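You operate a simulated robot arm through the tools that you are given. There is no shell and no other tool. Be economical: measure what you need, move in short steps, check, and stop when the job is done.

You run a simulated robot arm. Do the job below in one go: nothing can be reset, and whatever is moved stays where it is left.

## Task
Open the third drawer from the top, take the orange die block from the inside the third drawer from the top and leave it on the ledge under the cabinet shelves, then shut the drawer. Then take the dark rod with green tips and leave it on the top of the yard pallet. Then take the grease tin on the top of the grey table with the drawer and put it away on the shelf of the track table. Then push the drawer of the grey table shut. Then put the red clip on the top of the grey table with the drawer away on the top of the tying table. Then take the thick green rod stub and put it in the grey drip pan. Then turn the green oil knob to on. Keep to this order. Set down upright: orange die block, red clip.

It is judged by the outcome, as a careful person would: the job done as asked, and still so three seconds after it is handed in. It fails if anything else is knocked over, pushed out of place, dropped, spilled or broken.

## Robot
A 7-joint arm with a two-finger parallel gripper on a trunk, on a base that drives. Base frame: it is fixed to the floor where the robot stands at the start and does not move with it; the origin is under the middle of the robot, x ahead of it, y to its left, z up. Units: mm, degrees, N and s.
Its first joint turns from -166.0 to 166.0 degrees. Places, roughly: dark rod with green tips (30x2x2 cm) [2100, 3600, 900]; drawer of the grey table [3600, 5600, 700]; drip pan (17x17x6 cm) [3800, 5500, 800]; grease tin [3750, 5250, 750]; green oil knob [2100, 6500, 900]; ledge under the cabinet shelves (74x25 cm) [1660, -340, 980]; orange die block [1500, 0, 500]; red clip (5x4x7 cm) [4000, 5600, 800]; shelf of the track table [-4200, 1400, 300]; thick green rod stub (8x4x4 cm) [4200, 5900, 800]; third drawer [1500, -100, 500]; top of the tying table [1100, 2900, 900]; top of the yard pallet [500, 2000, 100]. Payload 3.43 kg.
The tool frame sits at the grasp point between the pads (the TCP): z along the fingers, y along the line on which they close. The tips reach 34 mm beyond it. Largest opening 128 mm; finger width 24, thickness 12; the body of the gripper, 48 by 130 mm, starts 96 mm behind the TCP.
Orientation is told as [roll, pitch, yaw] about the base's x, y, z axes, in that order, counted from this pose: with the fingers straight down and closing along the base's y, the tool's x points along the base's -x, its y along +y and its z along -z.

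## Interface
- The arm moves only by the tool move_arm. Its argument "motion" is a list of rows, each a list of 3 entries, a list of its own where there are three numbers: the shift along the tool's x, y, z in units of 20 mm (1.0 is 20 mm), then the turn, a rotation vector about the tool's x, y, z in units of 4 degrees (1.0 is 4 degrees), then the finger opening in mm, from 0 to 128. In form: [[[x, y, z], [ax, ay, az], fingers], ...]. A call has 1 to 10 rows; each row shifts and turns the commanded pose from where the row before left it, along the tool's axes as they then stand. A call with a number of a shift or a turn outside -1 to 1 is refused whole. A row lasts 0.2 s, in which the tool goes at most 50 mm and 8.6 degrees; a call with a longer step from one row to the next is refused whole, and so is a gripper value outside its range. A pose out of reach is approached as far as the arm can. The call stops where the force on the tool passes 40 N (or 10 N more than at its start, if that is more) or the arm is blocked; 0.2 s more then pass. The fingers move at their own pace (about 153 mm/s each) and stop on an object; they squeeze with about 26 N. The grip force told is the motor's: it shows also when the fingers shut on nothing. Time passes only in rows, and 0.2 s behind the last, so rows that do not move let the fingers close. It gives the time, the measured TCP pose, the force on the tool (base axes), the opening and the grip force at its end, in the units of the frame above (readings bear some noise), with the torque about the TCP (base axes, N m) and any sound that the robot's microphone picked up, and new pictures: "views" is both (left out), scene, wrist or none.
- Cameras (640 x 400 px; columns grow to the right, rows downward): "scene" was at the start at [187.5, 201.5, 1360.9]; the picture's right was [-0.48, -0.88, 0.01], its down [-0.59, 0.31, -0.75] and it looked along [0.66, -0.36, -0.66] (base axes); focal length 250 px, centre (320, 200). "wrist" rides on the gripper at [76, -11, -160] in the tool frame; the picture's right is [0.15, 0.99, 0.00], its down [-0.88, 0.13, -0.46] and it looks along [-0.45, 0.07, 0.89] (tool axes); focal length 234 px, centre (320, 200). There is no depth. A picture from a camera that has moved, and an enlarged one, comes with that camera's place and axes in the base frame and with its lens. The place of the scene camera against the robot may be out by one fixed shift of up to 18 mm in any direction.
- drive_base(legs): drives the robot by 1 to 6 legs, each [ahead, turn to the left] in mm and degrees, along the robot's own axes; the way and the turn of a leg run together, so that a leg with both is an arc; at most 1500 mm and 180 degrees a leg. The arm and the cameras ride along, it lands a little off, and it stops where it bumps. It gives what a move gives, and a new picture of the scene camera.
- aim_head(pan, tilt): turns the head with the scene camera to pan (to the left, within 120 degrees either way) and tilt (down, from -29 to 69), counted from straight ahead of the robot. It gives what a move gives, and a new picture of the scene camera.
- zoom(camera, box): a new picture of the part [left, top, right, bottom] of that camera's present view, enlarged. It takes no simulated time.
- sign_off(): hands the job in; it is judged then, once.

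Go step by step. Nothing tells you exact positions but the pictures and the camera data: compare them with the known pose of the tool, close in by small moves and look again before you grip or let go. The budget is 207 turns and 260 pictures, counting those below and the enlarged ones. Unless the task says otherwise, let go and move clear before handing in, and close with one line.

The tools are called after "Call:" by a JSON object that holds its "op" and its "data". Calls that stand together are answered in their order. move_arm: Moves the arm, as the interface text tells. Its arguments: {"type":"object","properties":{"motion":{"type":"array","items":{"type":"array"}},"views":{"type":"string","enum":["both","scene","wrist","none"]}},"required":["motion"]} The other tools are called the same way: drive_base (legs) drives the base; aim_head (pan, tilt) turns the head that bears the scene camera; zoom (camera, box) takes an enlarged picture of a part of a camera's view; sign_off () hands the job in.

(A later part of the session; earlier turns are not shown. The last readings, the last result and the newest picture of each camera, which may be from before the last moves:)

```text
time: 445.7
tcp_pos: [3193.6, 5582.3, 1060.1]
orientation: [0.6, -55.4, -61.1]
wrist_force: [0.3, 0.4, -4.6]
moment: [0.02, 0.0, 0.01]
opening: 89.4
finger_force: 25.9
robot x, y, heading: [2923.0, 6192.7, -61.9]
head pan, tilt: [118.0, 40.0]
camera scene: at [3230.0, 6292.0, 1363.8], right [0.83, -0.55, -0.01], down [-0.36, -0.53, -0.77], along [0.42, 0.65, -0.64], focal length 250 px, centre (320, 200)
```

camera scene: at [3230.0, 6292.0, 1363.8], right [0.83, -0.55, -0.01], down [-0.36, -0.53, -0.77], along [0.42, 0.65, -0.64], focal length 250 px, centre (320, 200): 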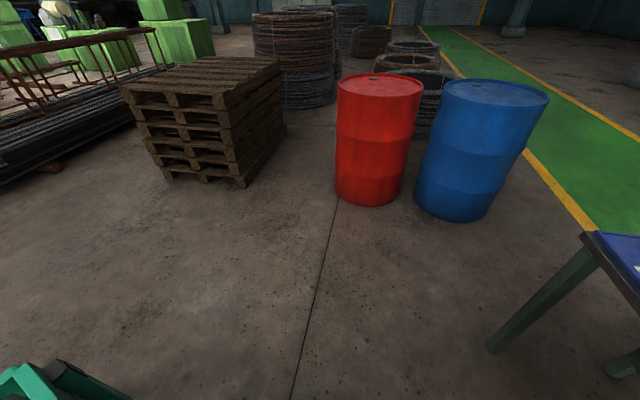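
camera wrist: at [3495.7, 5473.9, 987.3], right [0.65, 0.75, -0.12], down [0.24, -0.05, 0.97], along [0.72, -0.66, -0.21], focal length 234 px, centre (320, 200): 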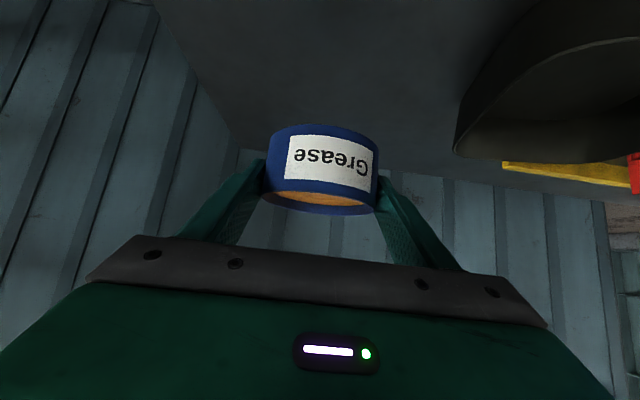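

The rear tray only touches the machine line's edge; nothing moved. I go forward, turn left to face up the aisle and reverse down it instead of turning round here.

Call:
{"op": "drive_base", "data": {"legs": [[250, 0], [0, 106.2], [-1400, 0]]}}

Call:
{"op": "aim_head", "data": {"pan": 0, "tilt": 25}}

```text
time: 452.1
tcp_pos: [3565.9, 6357.6, 1079.5]
orientation: [0.4, -54.4, 40.6]
wrist_force: [-0.1, 0.0, -4.4]
moment: [-0.03, 0.03, -0.01]
opening: 89.7
finger_force: 26.4
robot x, y, heading: [3053.5, 5959.9, 39.9]
head pan, tilt: [118.0, 40.0]
stopped in leg 2: the robot was blocked; the commanded pose is now the measured one
camera scene: at [2911.3, 6255.7, 1363.8], right [0.38, 0.93, -0.01], down [0.59, -0.25, -0.77], along [-0.72, 0.28, -0.64], focal length 250 px, centre (320, 200)
```

scene: 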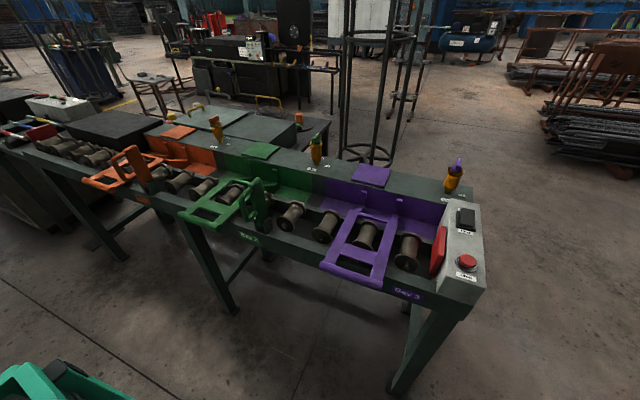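

```text
time: 454.1
tcp_pos: [3567.0, 6357.1, 1078.9]
orientation: [0.4, -54.5, 40.6]
wrist_force: [-0.7, 0.0, -5.2]
moment: [-0.07, 0.05, 0.0]
opening: 89.3
finger_force: 25.9
robot x, y, heading: [3053.8, 5961.4, 39.5]
head pan, tilt: [0.0, 25.0]
camera scene: at [3061.5, 6283.3, 1385.3], right [0.64, -0.77, 0.0], down [-0.33, -0.28, -0.9], along [0.69, 0.58, -0.44], focal length 250 px, centre (320, 200)
```

scene: 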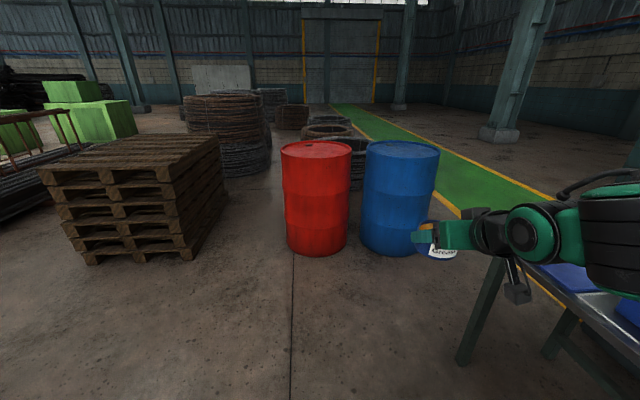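

Call:
{"op": "aim_head", "data": {"pan": -115, "tilt": 45}}

Call:
{"op": "aim_head", "data": {"pan": 115, "tilt": 60}}

```text
time: 456.0
tcp_pos: [3566.7, 6358.2, 1078.0]
orientation: [0.4, -54.5, 40.6]
wrist_force: [0.5, -0.4, -4.9]
moment: [-0.08, 0.06, -0.04]
opening: 89.5
finger_force: 25.9
robot x, y, heading: [3051.4, 5960.5, 39.8]
head pan, tilt: [-115.0, 45.0]
camera scene: at [3011.2, 6145.4, 1356.4], right [-0.97, -0.26, 0.01], down [-0.19, 0.68, -0.71], along [0.17, -0.69, -0.7], focal length 250 px, centre (320, 200)
```

scene: 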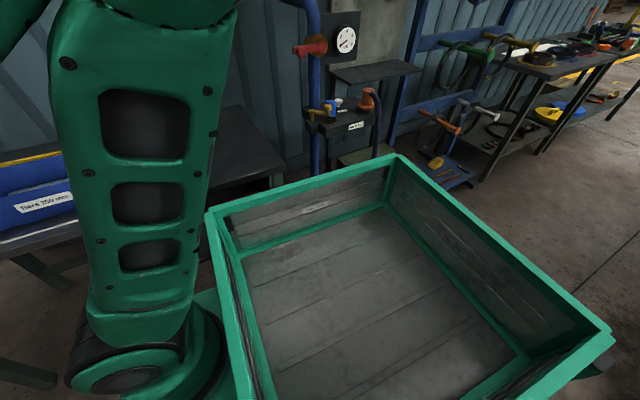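

```text
time: 459.3
tcp_pos: [3568.2, 6357.9, 1079.2]
orientation: [0.4, -54.5, 40.6]
wrist_force: [0.6, -0.1, -4.4]
moment: [-0.03, 0.05, 0.02]
opening: 89.6
finger_force: 26.0
robot x, y, heading: [3052.3, 5963.6, 39.7]
head pan, tilt: [115.0, 60.0]
camera scene: at [2929.9, 6252.3, 1336.9], right [0.43, 0.9, -0.01], down [0.78, -0.37, -0.51], along [-0.46, 0.21, -0.86], focal length 250 px, centre (320, 200)
```

scene: 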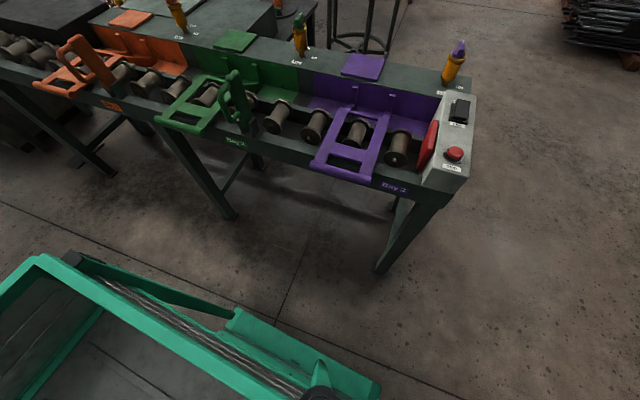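

I see no obvious contact now; I retry the small remaining turn and reverse a little.

Call:
{"op": "drive_base", "data": {"legs": [[0, 4.7]]}}

Call:
{"op": "aim_head", "data": {"pan": -60, "tilt": 60}}

```text
time: 460.2
tcp_pos: [3534.4, 6399.2, 1078.9]
orientation: [0.4, -54.5, 45.3]
wrist_force: [0.2, 0.4, -4.5]
moment: [-0.1, 0.06, 0.01]
opening: 89.8
finger_force: 26.7
robot x, y, heading: [3054.2, 5962.1, 44.9]
head pan, tilt: [115.0, 60.0]
camera scene: at [2907.6, 6240.4, 1336.9], right [0.35, 0.94, -0.01], down [0.81, -0.31, -0.51], along [-0.48, 0.17, -0.86], focal length 250 px, centre (320, 200)
```

scene: 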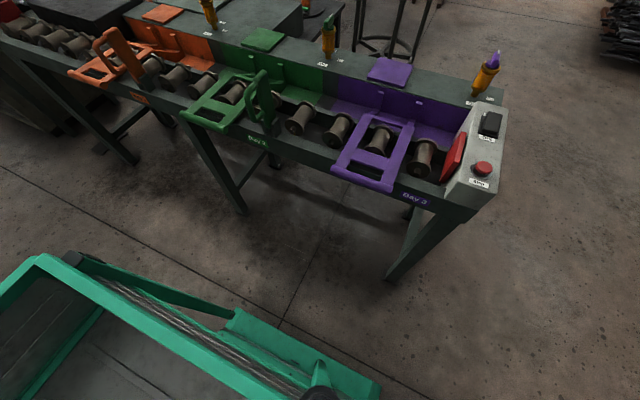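

```text
time: 462.9
tcp_pos: [3523.3, 6388.8, 1086.9]
orientation: [0.4, -55.2, 45.3]
wrist_force: [0.5, 0.6, -4.3]
moment: [-0.04, 0.05, -0.01]
opening: 89.5
finger_force: 25.7
robot x, y, heading: [3053.1, 5964.1, 44.7]
head pan, tilt: [-60.0, 60.0]
camera scene: at [3034.3, 6199.4, 1336.0], right [-0.27, -0.96, 0.01], down [-0.84, 0.23, -0.49], along [0.47, -0.14, -0.87], focal length 250 px, centre (320, 200)
```

scene: 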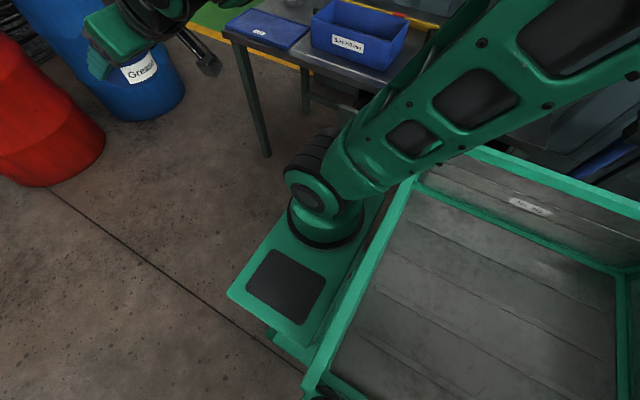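

Turned. Now I reverse down the aisle.

Call:
{"op": "drive_base", "data": {"legs": [[-1400, 0], [-1400, 0], [-1400, 0], [-900, 0]]}}

Call:
{"op": "aim_head", "data": {"pan": 115, "tilt": 15}}

```text
time: 487.5
tcp_pos: [-64.5, 2822.4, 1084.8]
orientation: [0.4, -55.1, 46.0]
wrist_force: [0.2, 0.1, -3.6]
moment: [-0.06, 0.05, -0.01]
opening: 89.2
finger_force: 25.8
robot x, y, heading: [-529.6, 2390.2, 45.1]
head pan, tilt: [-60.0, 60.0]
camera scene: at [-551.9, 2627.3, 1336.0], right [-0.25, -0.97, 0.01], down [-0.84, 0.22, -0.49], along [0.48, -0.14, -0.87], focal length 250 px, centre (320, 200)
```

scene: 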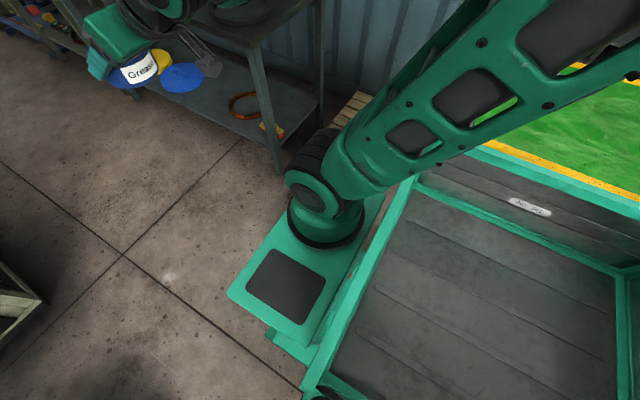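

```text
time: 490.2
tcp_pos: [-72.8, 2814.6, 1096.4]
orientation: [0.3, -56.3, 46.0]
wrist_force: [0.7, -0.2, -3.8]
moment: [-0.04, 0.07, 0.01]
opening: 89.7
finger_force: 25.5
robot x, y, heading: [-530.7, 2392.0, 45.2]
head pan, tilt: [115.0, 15.0]
camera scene: at [-703.6, 2676.6, 1403.3], right [0.34, 0.94, -0.01], down [0.23, -0.1, -0.97], along [-0.91, 0.32, -0.25], focal length 250 px, centre (320, 200)
```

scene: 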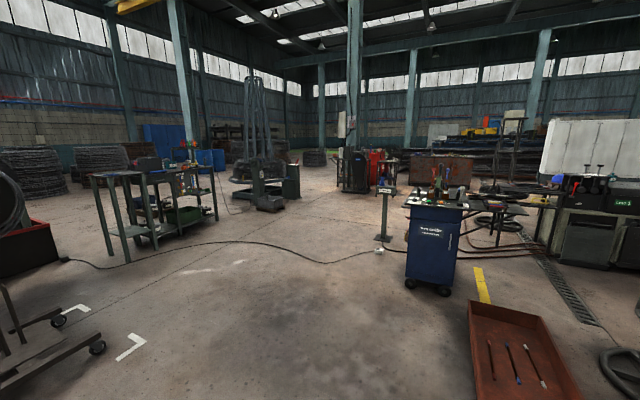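

The track table with a lower shelf stands ahead-left, around (-4200, 1400). I zoom in to plan the approach.

Call:
{"op": "zoom", "data": {"camera": "scene", "box": [60, 130, 260, 280]}}

```text
2.67 times, centred on (160, 205) of scene
camera zoom: at [-703.6, 2676.6, 1403.3], right [0.34, 0.94, -0.01], down [0.23, -0.1, -0.97], along [-0.91, 0.32, -0.25], focal length 666 px, centre (747, 187)
```

zoom: 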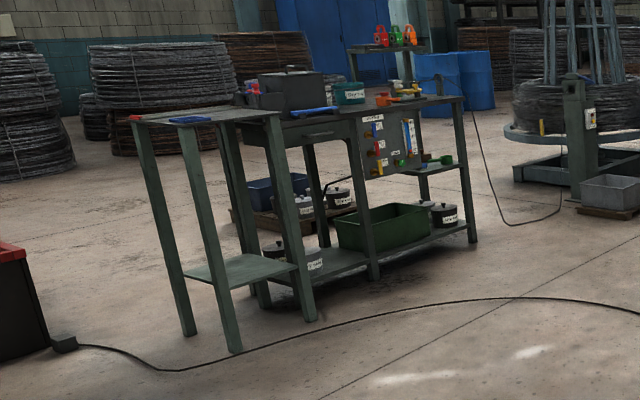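

The small stand in front is the track table: its shelf is ~390 × 340 mm around (-4206, 1417), open toward me. I drive over to face it squarely.

Call:
{"op": "drive_base", "data": {"legs": [[0, 125.8], [1200, 0], [1138, 0], [0, 53.4], [800, 0]]}}

Call:
{"op": "aim_head", "data": {"pan": 0, "tilt": 35}}

```text
time: 492.0
tcp_pos: [-191.4, 2885.3, 1112.0]
orientation: [-0.1, -55.5, 59.1]
wrist_force: [-2.1, -0.8, -3.5]
moment: [-0.06, 0.02, 0.0]
opening: 89.5
finger_force: 26.2
robot x, y, heading: [-530.3, 2387.6, 58.0]
head pan, tilt: [115.0, 15.0]
stopped in leg 1: the robot was blocked; the commanded pose is now the measured one
camera scene: at [-760.4, 2627.5, 1403.3], right [0.12, 0.99, -0.01], down [0.25, -0.04, -0.97], along [-0.96, 0.11, -0.25], focal length 250 px, centre (320, 200)
```

scene: 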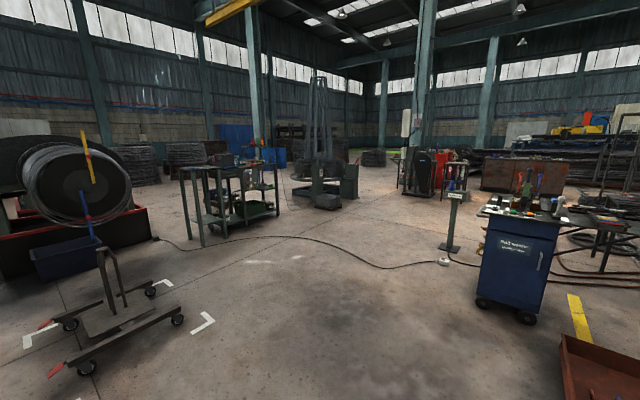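

```text
time: 493.9
tcp_pos: [-190.4, 2885.7, 1108.7]
orientation: [-0.1, -55.2, 59.1]
wrist_force: [-0.3, 0.8, -4.1]
moment: [-0.07, 0.02, -0.03]
opening: 89.7
finger_force: 25.9
robot x, y, heading: [-531.2, 2388.0, 58.2]
head pan, tilt: [0.0, 35.0]
camera scene: at [-620.0, 2692.5, 1369.6], right [0.85, -0.53, 0.0], down [-0.31, -0.5, -0.81], along [0.43, 0.69, -0.58], focal length 250 px, centre (320, 200)
```

scene: 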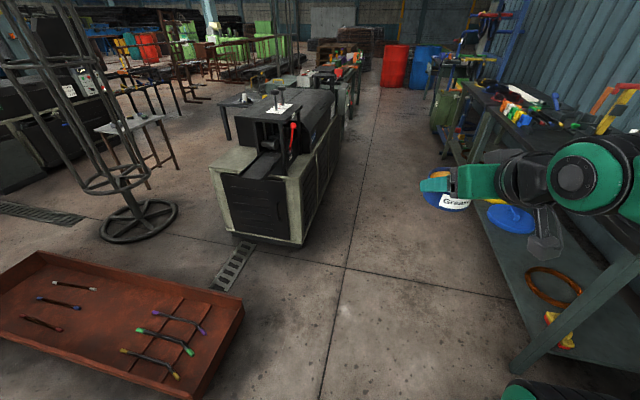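

The stops seem due to the arm being drawn in to its limit. I let it out 80 mm, restore the tin's level pitch, and retry the drive.

Call:
{"op": "move_arm", "data": {"motion": [[[-0.57, 0, 0.82], [0, 0, 0], 30], [[-0.57, 0, 0.82], [0, 0.5, 0], 30], [[-0.57, 0, 0.82], [0, 0.5, 0], 30], [[-0.57, 0, 0.82], [0, 0, 0], 30], [[-0.57, 0, 0.82], [0, 0, 0], 30], [[0, 0, 0], [0, 0, 0], 30]], "views": "none"}}

Call:
{"op": "drive_base", "data": {"legs": [[0, 113], [1200, 0], [1138, 0], [0, 53.2], [780, 0]]}}

Call:
{"op": "aim_head", "data": {"pan": 0, "tilt": 35}}

```text
time: 495.3
tcp_pos: [-139.2, 2970.6, 1109.5]
orientation: [-0.1, -51.3, 59.1]
wrist_force: [0.1, 0.0, -5.5]
moment: [-0.06, 0.05, -0.02]
opening: 89.4
finger_force: 25.9
robot x, y, heading: [-530.2, 2394.5, 58.3]
head pan, tilt: [0.0, 35.0]
```

```text
time: 519.0
tcp_pos: [-3945.1, 1833.8, 1108.9]
orientation: [-0.1, -51.4, -136.5]
wrist_force: [0.2, 0.4, -3.9]
moment: [0.07, -0.05, -0.02]
opening: 89.5
finger_force: 25.5
robot x, y, heading: [-3414.5, 2289.5, -137.3]
head pan, tilt: [0.0, 35.0]
camera scene: at [-3393.7, 1992.6, 1369.6], right [-0.68, 0.74, 0.0], down [0.43, 0.4, -0.81], along [-0.6, -0.55, -0.58], focal length 250 px, centre (320, 200)
```

scene: 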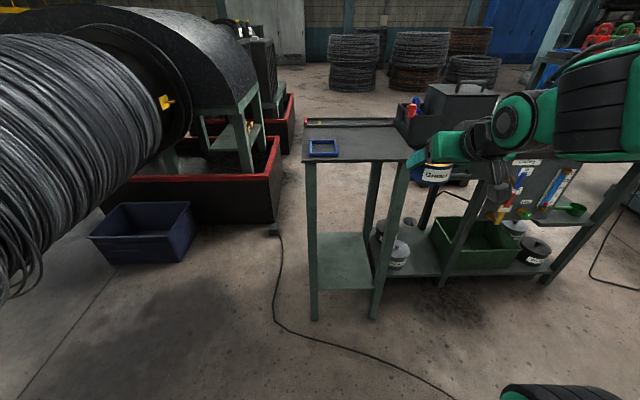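

```text
time: 519.5
tcp_pos: [-3933.8, 1843.3, 1117.3]
orientation: [-0.1, -52.1, -136.5]
wrist_force: [1.1, 0.6, -4.2]
moment: [0.03, -0.05, 0.03]
opening: 89.6
finger_force: 26.4
robot x, y, heading: [-3413.3, 2286.1, -137.2]
head pan, tilt: [0.0, 35.0]
camera scene: at [-3393.6, 1992.7, 1369.6], right [-0.68, 0.74, 0.0], down [0.43, 0.4, -0.81], along [-0.6, -0.55, -0.58], focal length 250 px, centre (320, 200)
```

scene: 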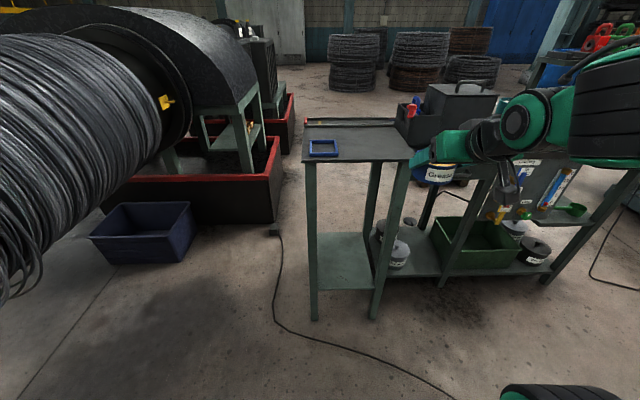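

I'm squarely in front of the track table, shelf at about z 280, empty. I drive 100 mm closer and lower the tin in front of the table, correcting its level.

Call:
{"op": "drive_base", "data": {"legs": [[100, 0]]}}

Call:
{"op": "move_arm", "data": {"motion": [[[0.78, 0.6, 0.62], [0, 0.2, 0], 30], [[0.78, 0.6, 0.62], [0, 0, 0], 30], [[0.78, 0.6, 0.62], [0, 0, 0], 30], [[0.78, 0.6, 0.62], [0, 0, 0], 30], [[0.78, 0.6, 0.62], [0, 0, 0], 30], [[0.78, 0.6, 0.62], [0, 0, 0], 30], [[0.78, 0.6, 0.62], [0, 0, 0], 30], [[0.78, 0.6, 0.62], [0, 0, 0], 30], [[0.78, 0.6, 0.62], [0, 0, 0], 30], [[0.78, 0, 0.62], [0, 0, 0], 30]], "views": "none"}}

Call:
{"op": "move_arm", "data": {"motion": [[[0.78, 0, 0.62], [0, 0, 0], 30], [[0.78, 0, 0.62], [0, 0, 0], 30], [[0.78, 0, 0.62], [0, 0, 0], 30], [[0.78, 0, 0.62], [0, 0, 0], 30], [[0.78, 0, 0.62], [0, 0, 0], 30], [[0.78, 0, 0.62], [0, 0, 0], 30], [[0.78, 0, 0.62], [0, 0, 0], 30], [[0.78, 0, 0.62], [0, 0, 0], 30], [[0.78, 0, 0.62], [0, 0, 0], 30], [[0.78, 0, 0.62], [0, 0, 0], 30]], "views": "none"}}

Call:
{"op": "move_arm", "data": {"motion": [[[0.78, 0, 0.62], [0, 0, 0], 30], [[0.78, 0, 0.62], [0, 0, 0], 30], [[0.78, 0, 0.62], [0, 0, 0], 30], [[0.78, 0, 0.62], [0, 0, 0], 30], [[0.78, 0, 0.62], [0, 0, 0], 30], [[0.78, 0, 0.62], [0, 0, 0], 30], [[0.78, 0, 0.62], [0, 0, 0], 30], [[0.78, 0, 0.62], [0, 0, 0], 30], [[0.78, 0, 0.62], [0, 0, 0], 30], [[0, 0, 0], [0, 0, 0], 30]], "views": "both"}}

```text
time: 520.7
tcp_pos: [-4006.5, 1775.1, 1116.9]
orientation: [0.0, -52.1, -136.5]
wrist_force: [0.3, -0.2, -4.2]
moment: [0.06, -0.08, 0.01]
opening: 89.7
finger_force: 25.9
robot x, y, heading: [-3489.1, 2221.3, -137.3]
head pan, tilt: [0.0, 35.0]
camera scene: at [-3466.1, 1925.8, 1369.6], right [-0.68, 0.74, 0.0], down [0.43, 0.4, -0.81], along [-0.6, -0.55, -0.58], focal length 250 px, centre (320, 200)
```

scene: 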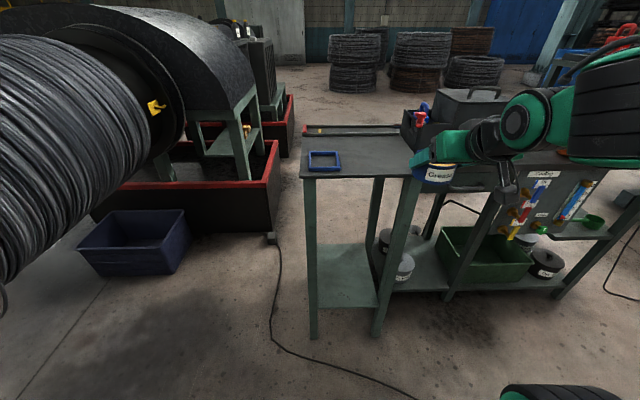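

```text
time: 522.9
tcp_pos: [-3960.1, 1743.9, 1035.9]
orientation: [-0.2, -51.9, -136.6]
wrist_force: [-1.0, 0.3, -4.5]
moment: [0.03, -0.05, 0.03]
opening: 89.4
finger_force: 25.6
out of reach, approached as far as the arm can: row 5, 6, 7, 8, 9, 10
robot x, y, heading: [-3481.8, 2221.3, -137.2]
head pan, tilt: [0.0, 35.0]
```

```text
time: 525.1
tcp_pos: [-3958.4, 1743.0, 1036.2]
orientation: [-0.2, -52.0, -136.5]
wrist_force: [-0.6, 0.0, -5.0]
moment: [0.08, -0.07, 0.0]
opening: 89.6
finger_force: 25.6
out of reach, approached as far as the arm can: row 1, 2, 3, 4, 5, 6, 7, 8, 9, 10
robot x, y, heading: [-3485.6, 2221.4, -137.3]
head pan, tilt: [0.0, 35.0]
```

```text
time: 527.3
tcp_pos: [-3959.3, 1743.6, 1035.8]
orientation: [-0.1, -52.0, -136.5]
wrist_force: [0.2, 0.1, -4.5]
moment: [0.04, -0.05, 0.0]
opening: 89.3
finger_force: 26.0
out of reach, approached as far as the arm can: row 1, 2, 3, 4, 5, 6, 7, 8, 9
robot x, y, heading: [-3484.7, 2223.2, -137.2]
head pan, tilt: [0.0, 35.0]
camera scene: at [-3466.0, 1925.9, 1369.6], right [-0.68, 0.74, 0.0], down [0.43, 0.4, -0.81], along [-0.6, -0.55, -0.58], focal length 250 px, centre (320, 200)
camera wrist: at [-3843.3, 1870.2, 1074.4], right [0.75, -0.66, -0.12], down [-0.04, -0.22, 0.97], along [-0.67, -0.72, -0.19], focal length 234 px, centre (320, 200)
```

scene: 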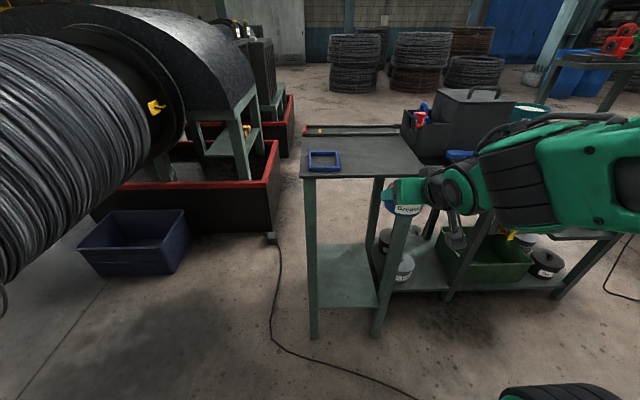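
wrist: 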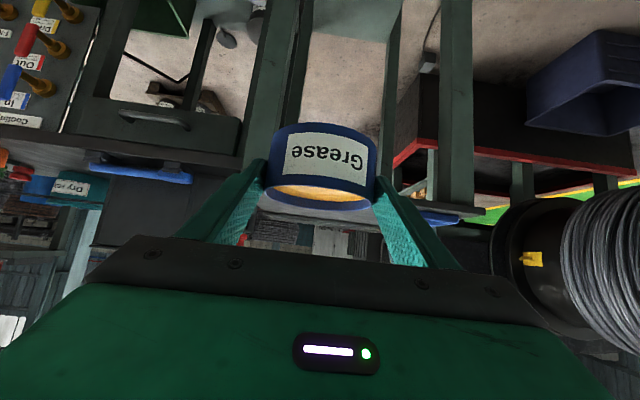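

The hand is too close-in for this pitch to descend. I back the base off and extend the arm as it goes down; I test with one small step first.

Call:
{"op": "drive_base", "data": {"legs": [[-160, 0]]}}

Call:
{"op": "move_arm", "data": {"motion": [[[-0.6, 0, 0.79], [0, 0, 0], 30], [[-0.6, 0, 0.79], [0, 0, 0], 30]], "views": "none"}}

```text
time: 528.7
tcp_pos: [-3842.8, 1850.7, 1035.9]
orientation: [-0.1, -52.0, -136.5]
wrist_force: [0.1, 0.1, -4.5]
moment: [0.05, -0.12, 0.0]
opening: 89.4
finger_force: 25.7
robot x, y, heading: [-3370.4, 2324.5, -137.6]
head pan, tilt: [0.0, 35.0]
camera scene: at [-3349.3, 2033.3, 1369.6], right [-0.68, 0.73, 0.0], down [0.43, 0.4, -0.81], along [-0.6, -0.55, -0.58], focal length 250 px, centre (320, 200)
```

scene: 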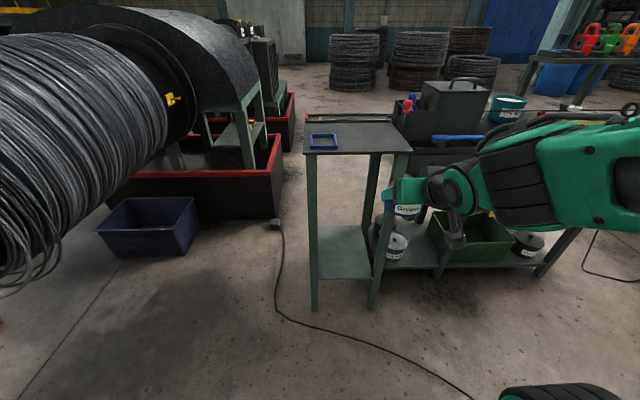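

```text
time: 529.3
tcp_pos: [-3861.6, 1832.9, 1043.0]
orientation: [-0.2, -52.7, -136.4]
wrist_force: [-0.2, 0.5, -3.5]
moment: [0.06, -0.05, -0.02]
opening: 89.8
finger_force: 25.9
robot x, y, heading: [-3368.1, 2330.5, -137.5]
head pan, tilt: [0.0, 35.0]
```

Call:
{"op": "move_arm", "data": {"motion": [[[-0.3, 0.4, 0.9], [0, 0.15, 0], 30], [[-0.1, 0.4, 0.95], [0, 0, 0], 30], [[0.1, 0.4, 0.95], [0, 0, 0], 30], [[0.27, 0.4, 0.96], [0, 0, 0], 30], [[0.27, 0.4, 0.96], [0, 0, 0], 30], [[0.27, 0.4, 0.96], [0, 0, 0], 30], [[0.27, 0.4, 0.96], [0, 0, 0], 30], [[0.27, 0.4, 0.96], [0, 0, 0], 30], [[0.27, 0.4, 0.96], [0, 0, 0], 30], [[0.27, 0, 0.96], [0, 0, 0], 30]], "views": "none"}}

Call:
{"op": "move_arm", "data": {"motion": [[[0.78, 0, 0.62], [0, 0, 0], 30], [[0.78, 0, 0.62], [0, 0, 0], 30], [[0.78, 0, 0.62], [0, 0, 0], 30], [[0.78, 0, 0.62], [0, 0, 0], 30], [[0.78, 0, 0.62], [0, 0, 0], 30], [[0.78, 0, 0.62], [0, 0, 0], 30], [[0.78, 0, 0.62], [0, 0, 0], 30], [[0.78, 0, 0.62], [0, 0, 0], 30], [[0.78, 0, 0.62], [0, 0, 0], 30], [[0.78, 0, 0.62], [0, 0, 0], 30]], "views": "none"}}

Call:
{"op": "move_arm", "data": {"motion": [[[0.78, 0, 0.62], [0, 0, 0], 30], [[0.78, 0, 0.62], [0, 0, 0], 30], [[0.78, 0, 0.62], [0, 0, 0], 30], [[0.78, 0, 0.62], [0, 0, 0], 30], [[0.78, 0, 0.62], [0, 0, 0], 30], [[0.78, 0, 0.62], [0, 0, 0], 30], [[0.78, 0, 0.62], [0, 0, 0], 30], [[0.78, 0, 0.62], [0, 0, 0], 30], [[0.78, 0, 0.62], [0, 0, 0], 30], [[0.78, 0, 0.62], [0, 0, 0], 30]], "views": "scene"}}

```text
time: 531.5
tcp_pos: [-3906.9, 1691.0, 901.7]
orientation: [-0.2, -52.1, -136.3]
wrist_force: [0.2, 0.5, -4.4]
moment: [0.08, -0.05, 0.02]
opening: 89.6
finger_force: 26.1
robot x, y, heading: [-3370.4, 2326.2, -137.5]
head pan, tilt: [0.0, 35.0]
```

```text
time: 533.7
tcp_pos: [-3910.4, 1689.0, 702.6]
orientation: [-0.2, -52.2, -136.4]
wrist_force: [0.2, 0.2, -4.7]
moment: [0.06, -0.05, 0.03]
opening: 89.7
finger_force: 26.3
robot x, y, heading: [-3369.6, 2326.9, -137.3]
head pan, tilt: [0.0, 35.0]
```

```text
time: 535.9
tcp_pos: [-3914.0, 1686.2, 504.3]
orientation: [0.0, -52.1, -136.4]
wrist_force: [0.8, 0.1, -4.2]
moment: [0.06, -0.05, -0.02]
opening: 89.8
finger_force: 25.5
robot x, y, heading: [-3369.1, 2324.3, -137.3]
head pan, tilt: [0.0, 35.0]
camera scene: at [-3349.4, 2033.1, 1369.6], right [-0.68, 0.73, 0.0], down [0.43, 0.4, -0.81], along [-0.6, -0.55, -0.58], focal length 250 px, centre (320, 200)
```

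scene: 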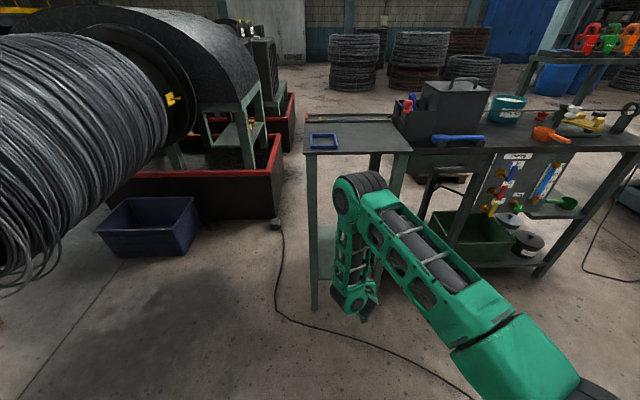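

The arm is well configured now. I lower further to just above shelf height and extend toward the shelf.

Call:
{"op": "move_arm", "data": {"motion": [[[0.78, 0, 0.62], [0, 0, 0], 30], [[0.78, 0, 0.62], [0, 0, 0], 30], [[0.78, 0, 0.62], [0, 0, 0], 30], [[0.78, 0, 0.62], [0, 0, 0], 30], [[0.78, 0, 0.62], [0, 0, 0], 30], [[0.78, 0, 0.62], [0, 0, 0], 30], [[-0.61, 0, 0.79], [0, 0, 0], 30], [[-0.61, 0, 0.79], [0, 0, 0], 30], [[-0.61, 0, 0.79], [0, 0, 0], 30], [[-0.61, 0, 0.79], [0, 0, 0], 30]], "views": "both"}}

```text
time: 538.1
tcp_pos: [-3970.0, 1631.7, 382.2]
orientation: [-0.1, -52.1, -136.3]
wrist_force: [0.2, 0.1, -4.5]
moment: [0.02, -0.07, 0.04]
opening: 89.6
finger_force: 25.8
robot x, y, heading: [-3368.6, 2329.7, -137.1]
head pan, tilt: [0.0, 35.0]
camera scene: at [-3349.5, 2033.1, 1369.5], right [-0.68, 0.73, 0.0], down [0.43, 0.4, -0.81], along [-0.6, -0.55, -0.58], focal length 250 px, centre (320, 200)
camera wrist: at [-3853.9, 1758.7, 420.3], right [0.75, -0.66, -0.12], down [-0.04, -0.22, 0.97], along [-0.66, -0.72, -0.19], focal length 234 px, centre (320, 200)
```

scene: 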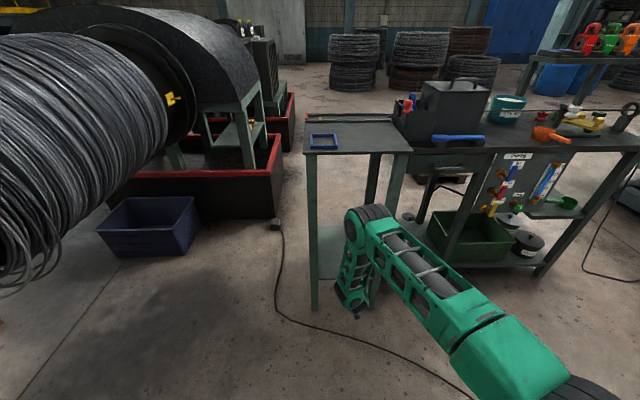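
wrist: 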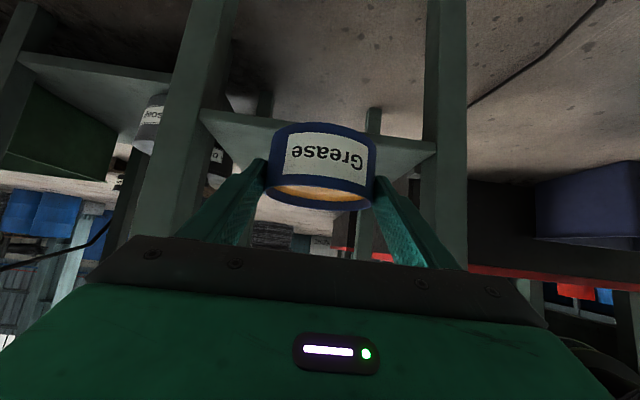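

The tin lines up between the legs; the shelf top is near z 267. I extend the arm further rather than driving, to keep the elbow clear of the table top.

Call:
{"op": "move_arm", "data": {"motion": [[[-0.61, 0, 0.79], [0, 0, 0], 30], [[-0.61, 0, 0.79], [0, 0, 0], 30], [[-0.61, 0, 0.79], [0, 0, 0], 30], [[-0.61, 0, 0.79], [0, 0, 0], 30], [[-0.61, 0, 0.79], [0, 0, 0], 30], [[-0.61, 0, 0.79], [0, 0, 0], 30], [[-0.61, 0, 0.79], [0, 0, 0], 30], [[-0.61, 0, 0.79], [0, 0, 0], 30], [[-0.61, 0, 0.79], [0, 0, 0], 30], [[0, 0, 0], [0, 0, 0], 30]], "views": "both"}}

```text
time: 540.3
tcp_pos: [-4100.9, 1506.9, 383.1]
orientation: [-0.3, -52.1, -136.4]
wrist_force: [-0.2, -0.5, -4.2]
moment: [0.0, -0.04, 0.0]
opening: 89.4
finger_force: 26.4
robot x, y, heading: [-3367.1, 2323.0, -137.5]
head pan, tilt: [0.0, 35.0]
camera scene: at [-3349.6, 2033.0, 1369.5], right [-0.68, 0.73, 0.0], down [0.43, 0.4, -0.81], along [-0.6, -0.55, -0.58], focal length 250 px, centre (320, 200)
camera wrist: at [-3985.1, 1634.0, 421.2], right [0.75, -0.66, -0.12], down [-0.04, -0.22, 0.97], along [-0.66, -0.72, -0.19], focal length 234 px, centre (320, 200)
```

scene: 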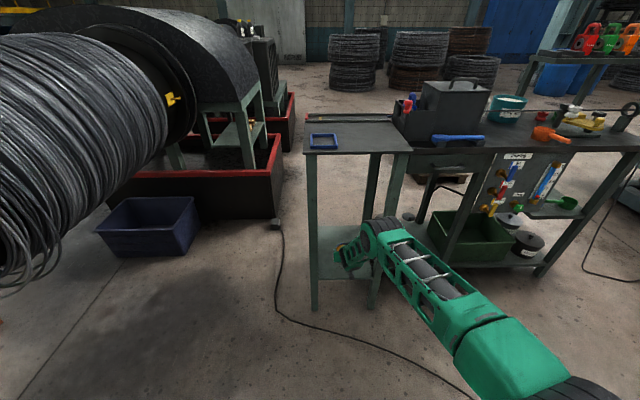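
wrist: 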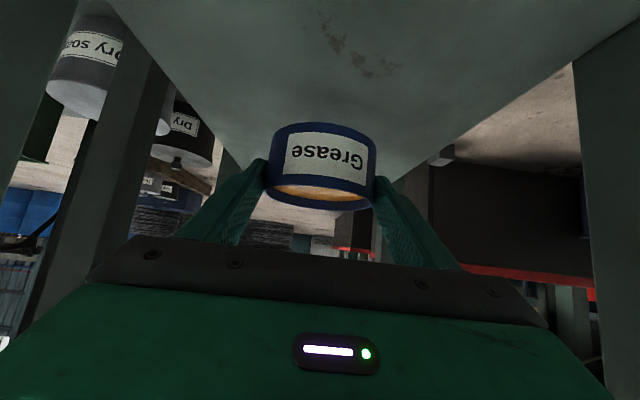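

The tin is over the shelf. Another 50 mm in, then I lower to contact.

Call:
{"op": "move_arm", "data": {"motion": [[[-0.61, 0, 0.79], [0, 0, 0], 30], [[-0.61, 0, 0.79], [0, 0, 0], 30], [[-0.5, 0, 0.6], [0, 0, 0], 30], [[0.78, 0, 0.62], [0, 0, 0], 30], [[0.78, 0, 0.62], [0, 0, 0], 30], [[0.39, 0, 0.31], [0, 0, 0], 30], [[0.2, 0, 0.15], [0, 0, 0], 30], [[0.2, 0, 0.15], [0, 0, 0], 30], [[0.15, 0, 0.12], [0, 0, 0], 30], [[0.15, 0, 0.12], [0, 0, 0], 30]], "views": "wrist"}}

```text
time: 542.5
tcp_pos: [-4154.9, 1468.3, 339.8]
orientation: [-0.1, -52.3, -136.5]
wrist_force: [-4.1, -3.5, 8.8]
moment: [-0.62, -0.12, -0.2]
opening: 89.6
finger_force: 25.9
out of reach, approached as far as the arm can: row 5, 6, 8, 10
robot x, y, heading: [-3366.3, 2330.0, -137.3]
head pan, tilt: [0.0, 35.0]
camera wrist: at [-4037.5, 1595.6, 375.5], right [0.75, -0.66, -0.12], down [-0.04, -0.22, 0.98], along [-0.67, -0.72, -0.19], focal length 234 px, centre (320, 200)
```

wrist: 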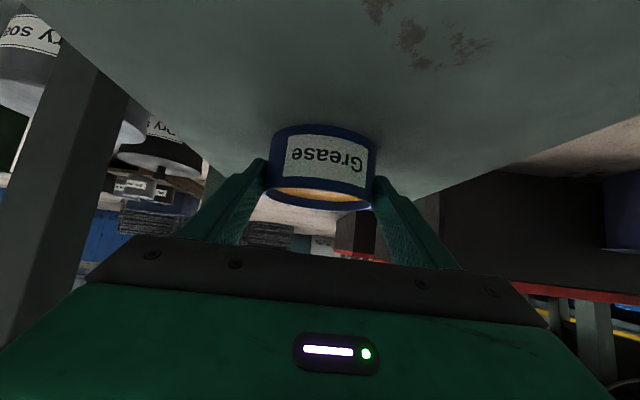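

Contact with the shelf (weight off the hand). I open and back straight out.

Call:
{"op": "move_arm", "data": {"motion": [[[0, 0, 0], [0, 0, 0], 96], [[0, 0, 0], [0, 0, 0], 110], [[0, 0, 0], [0, 0, 0], 110], [[0.5, 0, -0.8], [0, 0, 0], 110], [[0.61, 0, -0.79], [0, 0, 0], 110], [[0.61, 0, -0.79], [0, 0, 0], 110], [[0.61, 0, -0.79], [0, 0, 0], 110], [[0.61, 0, -0.79], [0, 0, 0], 110], [[0.61, 0, -0.79], [0, 0, 0], 110], [[0.61, 0, -0.79], [0, 0, 0], 110]], "views": "wrist"}}

```text
time: 544.7
tcp_pos: [-4050.4, 1573.5, 344.2]
orientation: [-0.2, -52.1, -136.4]
wrist_force: [0.0, 0.1, 0.1]
moment: [0.0, 0.01, 0.01]
opening: 110.1
finger_force: 0.0
robot x, y, heading: [-3370.3, 2331.1, -137.1]
head pan, tilt: [0.0, 35.0]
camera wrist: at [-3933.7, 1699.8, 382.4], right [0.75, -0.66, -0.12], down [-0.04, -0.22, 0.97], along [-0.66, -0.72, -0.19], focal length 234 px, centre (320, 200)
```

wrist: 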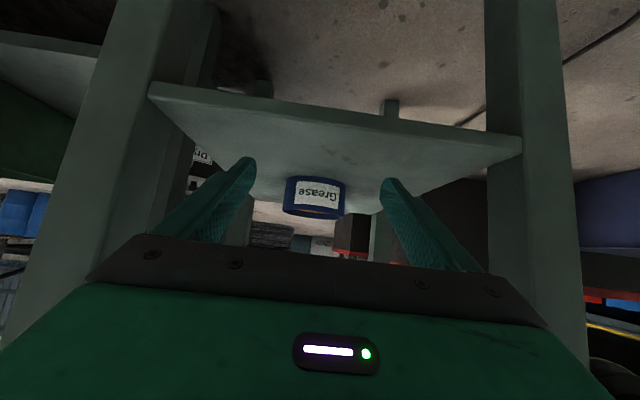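

The tin stands upright on the shelf. I back out, lift and fold the arm, then drive back towards the grey table.

Call:
{"op": "drive_base", "data": {"legs": [[-320, 0]]}}

Call:
{"op": "move_arm", "data": {"motion": [[[-0.13, 0, -0.98], [0, 0, 0], 60], [[-0.13, 0, -0.98], [0, 0, 0], 60], [[-0.13, 0, -0.98], [0, 0, 0], 60], [[-0.13, 0, -0.98], [0, 0, 0], 60], [[-0.13, 0, -0.98], [0, 0, 0], 60], [[-0.13, 0, -0.98], [0, 0, 0], 60], [[-0.13, 0, -0.98], [0, 0, 0], 60], [[-0.13, 0, -0.98], [0, 0, 0], 60], [[-0.13, 0, -0.98], [0, 0, 0], 60], [[-0.13, 0, -0.98], [0, 0, 0], 60]], "views": "none"}}

Call:
{"op": "move_arm", "data": {"motion": [[[-0.13, -0.4, -0.98], [0, 0.5, 0], 0], [[-0.13, -0.4, -0.98], [0, 0.5, 0], 0], [[-0.13, -0.4, -0.98], [0, 0.5, 0], 0], [[-0.1, -0.4, -0.98], [0, 0.5, 0], 0], [[-0.1, -0.4, -0.98], [0, 0.5, 0], 0], [[0, 0, -0.98], [0, 0.5, 0], 0], [[0, 0, -0.98], [0, 0.5, 0], 0], [[-0.4, 0, -0.85], [0, 0.5, 0], 0], [[-0.4, 0, -0.85], [0, 0.5, 0], 0], [[-0.4, 0, -0.85], [0, 0.5, 0], 0]], "views": "none"}}

Call:
{"op": "move_arm", "data": {"motion": [[[-0.5, 0, -0.85], [0, 0, 0], 0], [[-0.5, 0, -0.85], [0, 0, 0], 0], [[-0.5, 0, -0.85], [0, 0, 0], 0], [[-0.5, 0, -0.85], [0, 0, 0], 0], [[-0.5, 0, -0.85], [0, 0, 0], 0], [[-0.5, 0, -0.85], [0, 0, 0], 0], [[-0.5, 0, -0.85], [0, 0, 0], 0], [[-0.5, 0, -0.85], [0, 0, 0], 0], [[-0.5, 0, -0.85], [0, 0, 0], 0], [[-0.5, 0, -0.85], [0, 0, 0], 0]], "views": "none"}}

Call:
{"op": "move_arm", "data": {"motion": [[[-0.5, 0, -0.85], [0, 0, 0], 0], [[-0.5, 0, -0.85], [0, 0, 0], 0], [[-0.5, 0, -0.85], [0, 0, 0], 0], [[-0.5, 0, -0.85], [0, 0, 0], 0], [[-0.5, 0, -0.85], [0, 0, 0], 0], [[-0.5, 0, -0.85], [0, 0, 0], 0], [[-0.5, 0, -0.85], [0, 0, 0], 0], [[-0.5, 0, -0.85], [0, 0, 0], 0]], "views": "none"}}

```text
time: 546.9
tcp_pos: [-3817.4, 1788.7, 345.2]
orientation: [-0.2, -52.2, -136.4]
wrist_force: [-0.2, -0.2, 0.5]
moment: [-0.01, -0.02, 0.01]
opening: 109.8
finger_force: 0.0
robot x, y, heading: [-3137.0, 2541.5, -137.3]
head pan, tilt: [0.0, 35.0]
camera scene: at [-3116.1, 2248.6, 1369.6], right [-0.68, 0.73, 0.0], down [0.43, 0.4, -0.81], along [-0.6, -0.55, -0.58], focal length 250 px, centre (320, 200)
```

scene: 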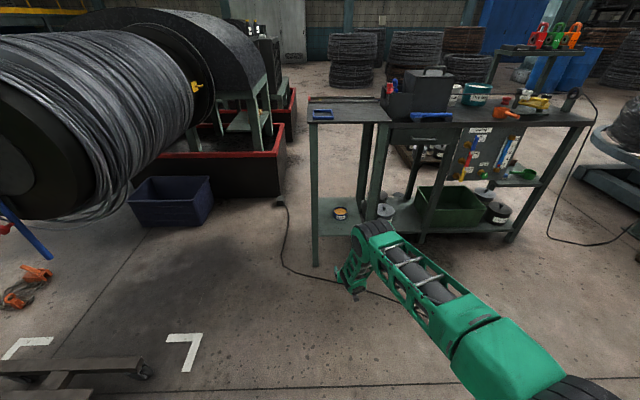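

```text
time: 549.1
tcp_pos: [-3711.2, 1886.8, 496.3]
orientation: [-0.1, -52.8, -136.3]
wrist_force: [0.8, -0.4, 1.0]
moment: [-0.03, -0.03, 0.02]
opening: 60.1
finger_force: 0.0
robot x, y, heading: [-3133.3, 2545.2, -137.2]
head pan, tilt: [0.0, 35.0]
```

```text
time: 551.3
tcp_pos: [-3664.8, 1987.2, 655.2]
orientation: [-0.1, -32.8, -136.4]
wrist_force: [-1.2, -0.2, 0.2]
moment: [-0.03, 0.0, 0.03]
opening: 0.2
finger_force: 26.1
robot x, y, heading: [-3137.0, 2544.2, -137.3]
head pan, tilt: [0.0, 35.0]
```

```text
time: 553.5
tcp_pos: [-3657.9, 1992.5, 850.4]
orientation: [-0.1, -32.8, -136.4]
wrist_force: [-0.1, -1.0, -0.4]
moment: [0.02, 0.01, -0.02]
opening: 0.1
finger_force: 26.2
robot x, y, heading: [-3135.1, 2543.0, -137.2]
head pan, tilt: [0.0, 35.0]
```

```text
time: 555.3
tcp_pos: [-3652.7, 1998.0, 1009.4]
orientation: [-0.2, -32.8, -136.4]
wrist_force: [0.6, -0.5, 1.0]
moment: [0.02, -0.02, 0.01]
opening: 0.0
finger_force: 26.2
robot x, y, heading: [-3137.2, 2543.3, -137.4]
head pan, tilt: [0.0, 35.0]
```

Tin visible on the shelf. Driving back.

Call:
{"op": "drive_base", "data": {"legs": [[0, 135.2], [1300, 0], [1258, 0], [0, 46.5], [1500, 0], [1500, 0]]}}

```text
time: 591.1
tcp_pos: [2020.8, 5258.6, 1010.1]
orientation: [0.0, -32.9, 45.9]
wrist_force: [0.0, 1.1, -0.6]
moment: [0.01, -0.01, 0.01]
opening: 0.0
finger_force: 25.7
robot x, y, heading: [1526.6, 4690.8, 45.1]
head pan, tilt: [0.0, 35.0]
camera scene: at [1504.0, 5007.7, 1369.6], right [0.71, -0.71, 0.0], down [-0.41, -0.41, -0.81], along [0.57, 0.57, -0.58], focal length 250 px, centre (320, 200)
```

scene: 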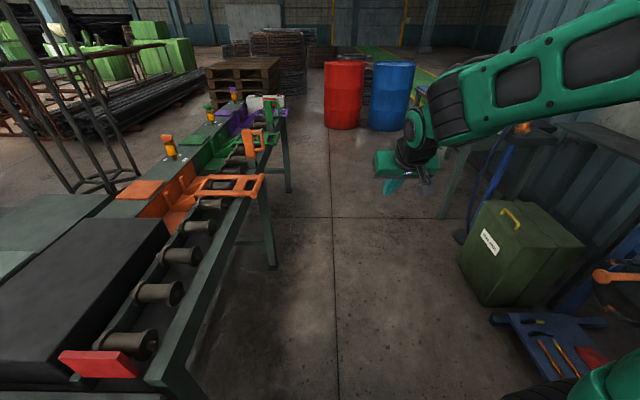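

Call:
{"op": "drive_base", "data": {"legs": [[0, -3.4], [1487, 0], [700, 0], [0, -87.3], [-130, 0]]}}

```text
time: 607.4
tcp_pos: [3597.2, 5747.3, 1017.4]
orientation: [-0.1, -33.6, -43.7]
wrist_force: [-0.8, -0.3, 0.5]
moment: [0.01, 0.01, -0.02]
opening: 0.1
finger_force: 26.3
robot x, y, heading: [3050.0, 6240.7, -44.2]
head pan, tilt: [0.0, 35.0]
camera scene: at [3356.2, 6278.2, 1369.6], right [-0.7, -0.71, 0.0], down [-0.42, 0.41, -0.81], along [0.58, -0.57, -0.58], focal length 250 px, centre (320, 200)
```

scene: 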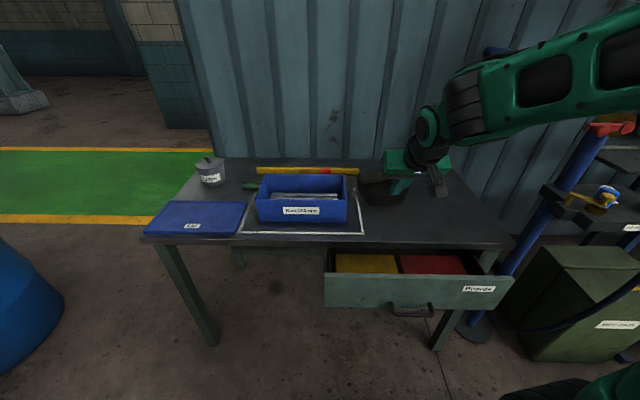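

I see the drawer open below the table edge, its face centre near t = 6500 (my wall axis). I bring the closed fingers in front of the face.

Call:
{"op": "move_arm", "data": {"motion": [[[0.83, -0.6, -0.55], [0, 0, 0], 0], [[0.83, -0.6, -0.55], [0, 0, 0], 0], [[0.83, -0.6, -0.55], [0, 0, 0], 0], [[0.83, -0.6, -0.55], [0, 0, 0], 0], [[0.83, -0.6, -0.55], [0, 0, 0], 0], [[0.83, -0.6, -0.55], [0, 0, 0], 0], [[0.4, -0.6, -0.3], [0, 0, 0], 0], [[0, 0, 0], [0, 0, 0], 0]], "views": "none"}}

Call:
{"op": "move_arm", "data": {"motion": [[[0.55, 0, 0.83], [0, 0, 0], 0], [[0.55, 0, 0.83], [0, 0, 0], 0], [[0.55, 0, 0.83], [0, 0, 0], 0], [[0.55, 0, 0.83], [0, 0, 0], 0], [[0.55, 0, 0.83], [0, 0, 0], 0], [[0.55, 0, 0.83], [0, 0, 0], 0], [[0.55, 0, 0.83], [0, 0, 0], 0], [[0.55, 0, 0.83], [0, 0, 0], 0], [[0.55, 0, 0.83], [0, 0, 0], 0]], "views": "wrist"}}

```text
time: 609.2
tcp_pos: [3437.3, 5783.7, 1025.0]
orientation: [-0.2, -34.3, -43.6]
wrist_force: [0.0, -0.2, -0.7]
moment: [-0.02, 0.01, 0.03]
opening: 0.0
finger_force: 25.9
robot x, y, heading: [3046.7, 6237.4, -44.6]
head pan, tilt: [0.0, 35.0]
```

```text
time: 611.2
tcp_pos: [3496.5, 5729.3, 913.6]
orientation: [-0.1, -34.1, -43.8]
wrist_force: [-0.1, 0.5, 0.1]
moment: [-0.01, 0.02, -0.03]
opening: 0.0
finger_force: 25.6
out of reach, approached as far as the arm can: row 1, 2, 3, 4, 5, 6, 7, 8, 9
robot x, y, heading: [3047.2, 6238.0, -44.4]
head pan, tilt: [0.0, 35.0]
camera wrist: at [3378.9, 5824.9, 1002.7], right [0.6, 0.8, -0.08], down [0.43, -0.23, 0.87], along [0.68, -0.56, -0.48], focal length 234 px, centre (320, 200)
```

wrist: 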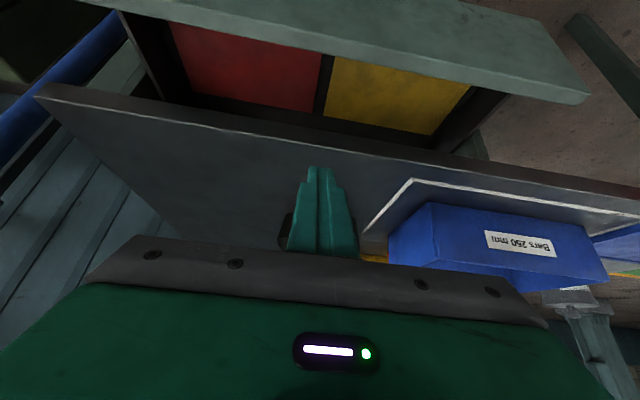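

Call:
{"op": "move_arm", "data": {"motion": [[[0, 0, 0], [0, 1, 0], 0], [[0, 0, 0], [0, 1, 0], 0], [[0, 0, 0], [0, 1, 0], 0], [[0, 0, 0], [0, 1, 0], 0], [[0, 0, 0], [0, 1, 0], 0], [[0, 0, 0], [0, 1, 0], 0], [[0, 0, 0], [0, 0, 0], 0]], "views": "none"}}

```text
time: 612.8
tcp_pos: [3497.0, 5726.4, 912.6]
orientation: [-0.1, -10.4, -43.7]
wrist_force: [0.4, 0.7, -0.4]
moment: [-0.03, 0.0, 0.03]
opening: 0.2
finger_force: 25.9
robot x, y, heading: [3042.2, 6238.0, -44.2]
head pan, tilt: [0.0, 35.0]
```

Call:
{"op": "move_arm", "data": {"motion": [[[0.98, 0, -0.17], [0, 0, 0], 0], [[0.98, 0, -0.17], [0, 0, 0], 0], [[0.98, 0, -0.17], [0, 0, 0], 0], [[0.98, 0, -0.17], [0, 0, 0], 0], [[0.17, 0, 0.98], [0, 0, 0], 0], [[0.17, 0, 0.98], [0, 0, 0], 0], [[0.17, 0, 0.98], [0, 0, 0], 0], [[0.17, 0, 0.98], [0, 0, 0], 0], [[0.17, 0, 0.98], [0, 0, 0], 0], [[0.17, 0, 0.98], [0, 0, 0], 0]], "views": "none"}}

Call:
{"op": "move_arm", "data": {"motion": [[[0.17, 0, 0.98], [0, 0, 0], 0], [[0.17, 0, 0.98], [0, 0, 0], 0], [[0, 0, 0], [0, 0, 0], 0]], "views": "wrist"}}

```text
time: 615.0
tcp_pos: [3448.3, 5772.4, 794.4]
orientation: [-0.1, -10.2, -43.8]
wrist_force: [0.6, 0.4, -0.5]
moment: [0.0, 0.0, 0.0]
opening: 0.0
finger_force: 26.3
out of reach, approached as far as the arm can: row 9, 10
robot x, y, heading: [3047.9, 6237.5, -44.6]
head pan, tilt: [0.0, 35.0]
```

```text
time: 615.8
tcp_pos: [3453.7, 5770.5, 755.7]
orientation: [0.0, -10.1, -43.6]
wrist_force: [-0.2, 0.5, -0.1]
moment: [-0.01, 0.0, 0.0]
opening: 0.1
finger_force: 25.9
out of reach, approached as far as the arm can: row 2
robot x, y, heading: [3047.7, 6238.4, -44.6]
head pan, tilt: [0.0, 35.0]
camera wrist: at [3370.3, 5832.9, 900.1], right [0.58, 0.81, -0.03], down [0.66, -0.45, 0.6], along [0.48, -0.37, -0.8], focal length 234 px, centre (320, 200)
```

wrist: 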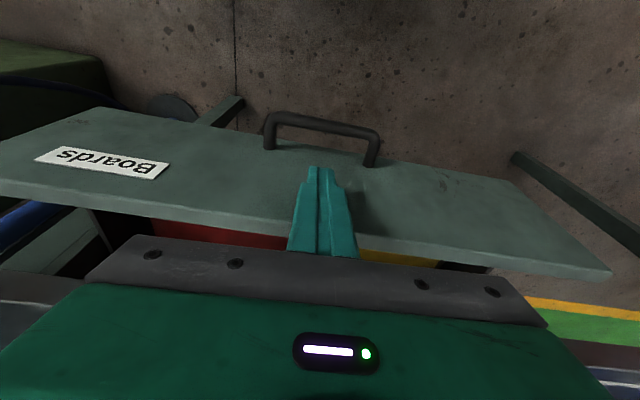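

The fingertips are just in front of the drawer face, near its middle. I push, pitching gradually forward.

Call:
{"op": "move_arm", "data": {"motion": [[[-0.74, 0, 0.13], [0, -0.4, 0], 0], [[-0.73, 0, 0.16], [0, -0.4, 0], 0], [[-0.73, 0, 0.18], [0, -0.4, 0], 0], [[-0.72, 0, 0.2], [0, -0.4, 0], 0], [[-0.72, 0, 0.22], [0, -0.4, 0], 0], [[-0.71, 0, 0.24], [0, -0.4, 0], 0], [[-0.71, 0, 0.26], [0, -0.4, 0], 0], [[-0.7, 0, 0.28], [0, -0.4, 0], 0], [[-0.69, 0, 0.3], [0, -0.4, 0], 0], [[-0.68, 0, 0.32], [0, -0.4, 0], 0]], "views": "wrist"}}

```text
time: 617.8
tcp_pos: [3532.4, 5694.9, 761.9]
orientation: [-0.3, -23.4, -43.6]
wrist_force: [0.8, -0.5, -1.2]
moment: [0.01, 0.05, -0.03]
opening: 0.0
finger_force: 26.0
robot x, y, heading: [3048.8, 6235.2, -44.4]
head pan, tilt: [0.0, 35.0]
stopped in row 9: the force on the tool passed its limit at 67 N (the readings are from after the stop); the commanded pose is now the measured one
camera wrist: at [3427.5, 5779.0, 878.4], right [0.59, 0.81, -0.06], down [0.55, -0.34, 0.77], along [0.6, -0.48, -0.64], focal length 234 px, centre (320, 200)
```

wrist: 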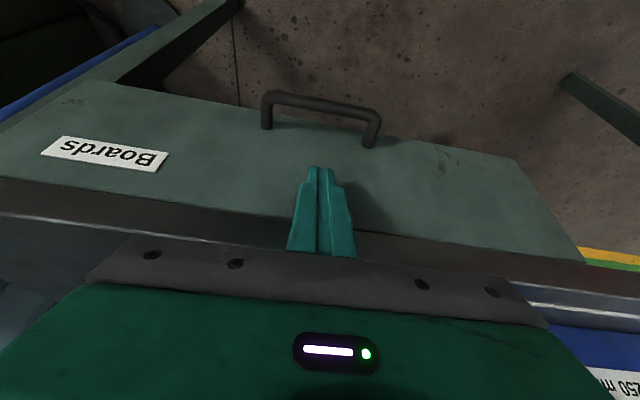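

Call:
{"op": "zoom", "data": {"camera": "wrist", "box": [340, 140, 640, 330]}}

```text
2.11 times, centred on (490, 235) of wrist
camera zoom: at [3427.5, 5779.0, 878.4], right [0.59, 0.81, -0.06], down [0.55, -0.34, 0.77], along [0.6, -0.48, -0.64], focal length 493 px, centre (-38, 126)
```

zoom: 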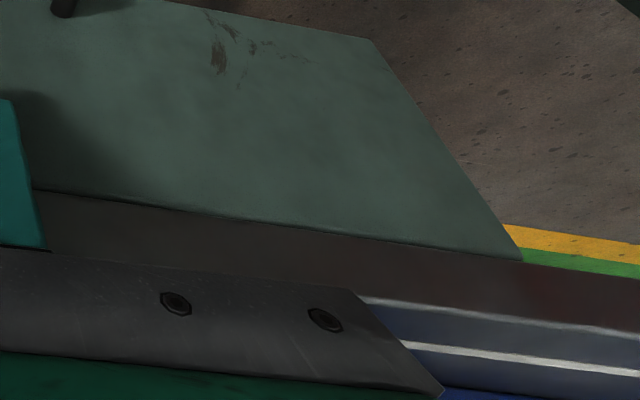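

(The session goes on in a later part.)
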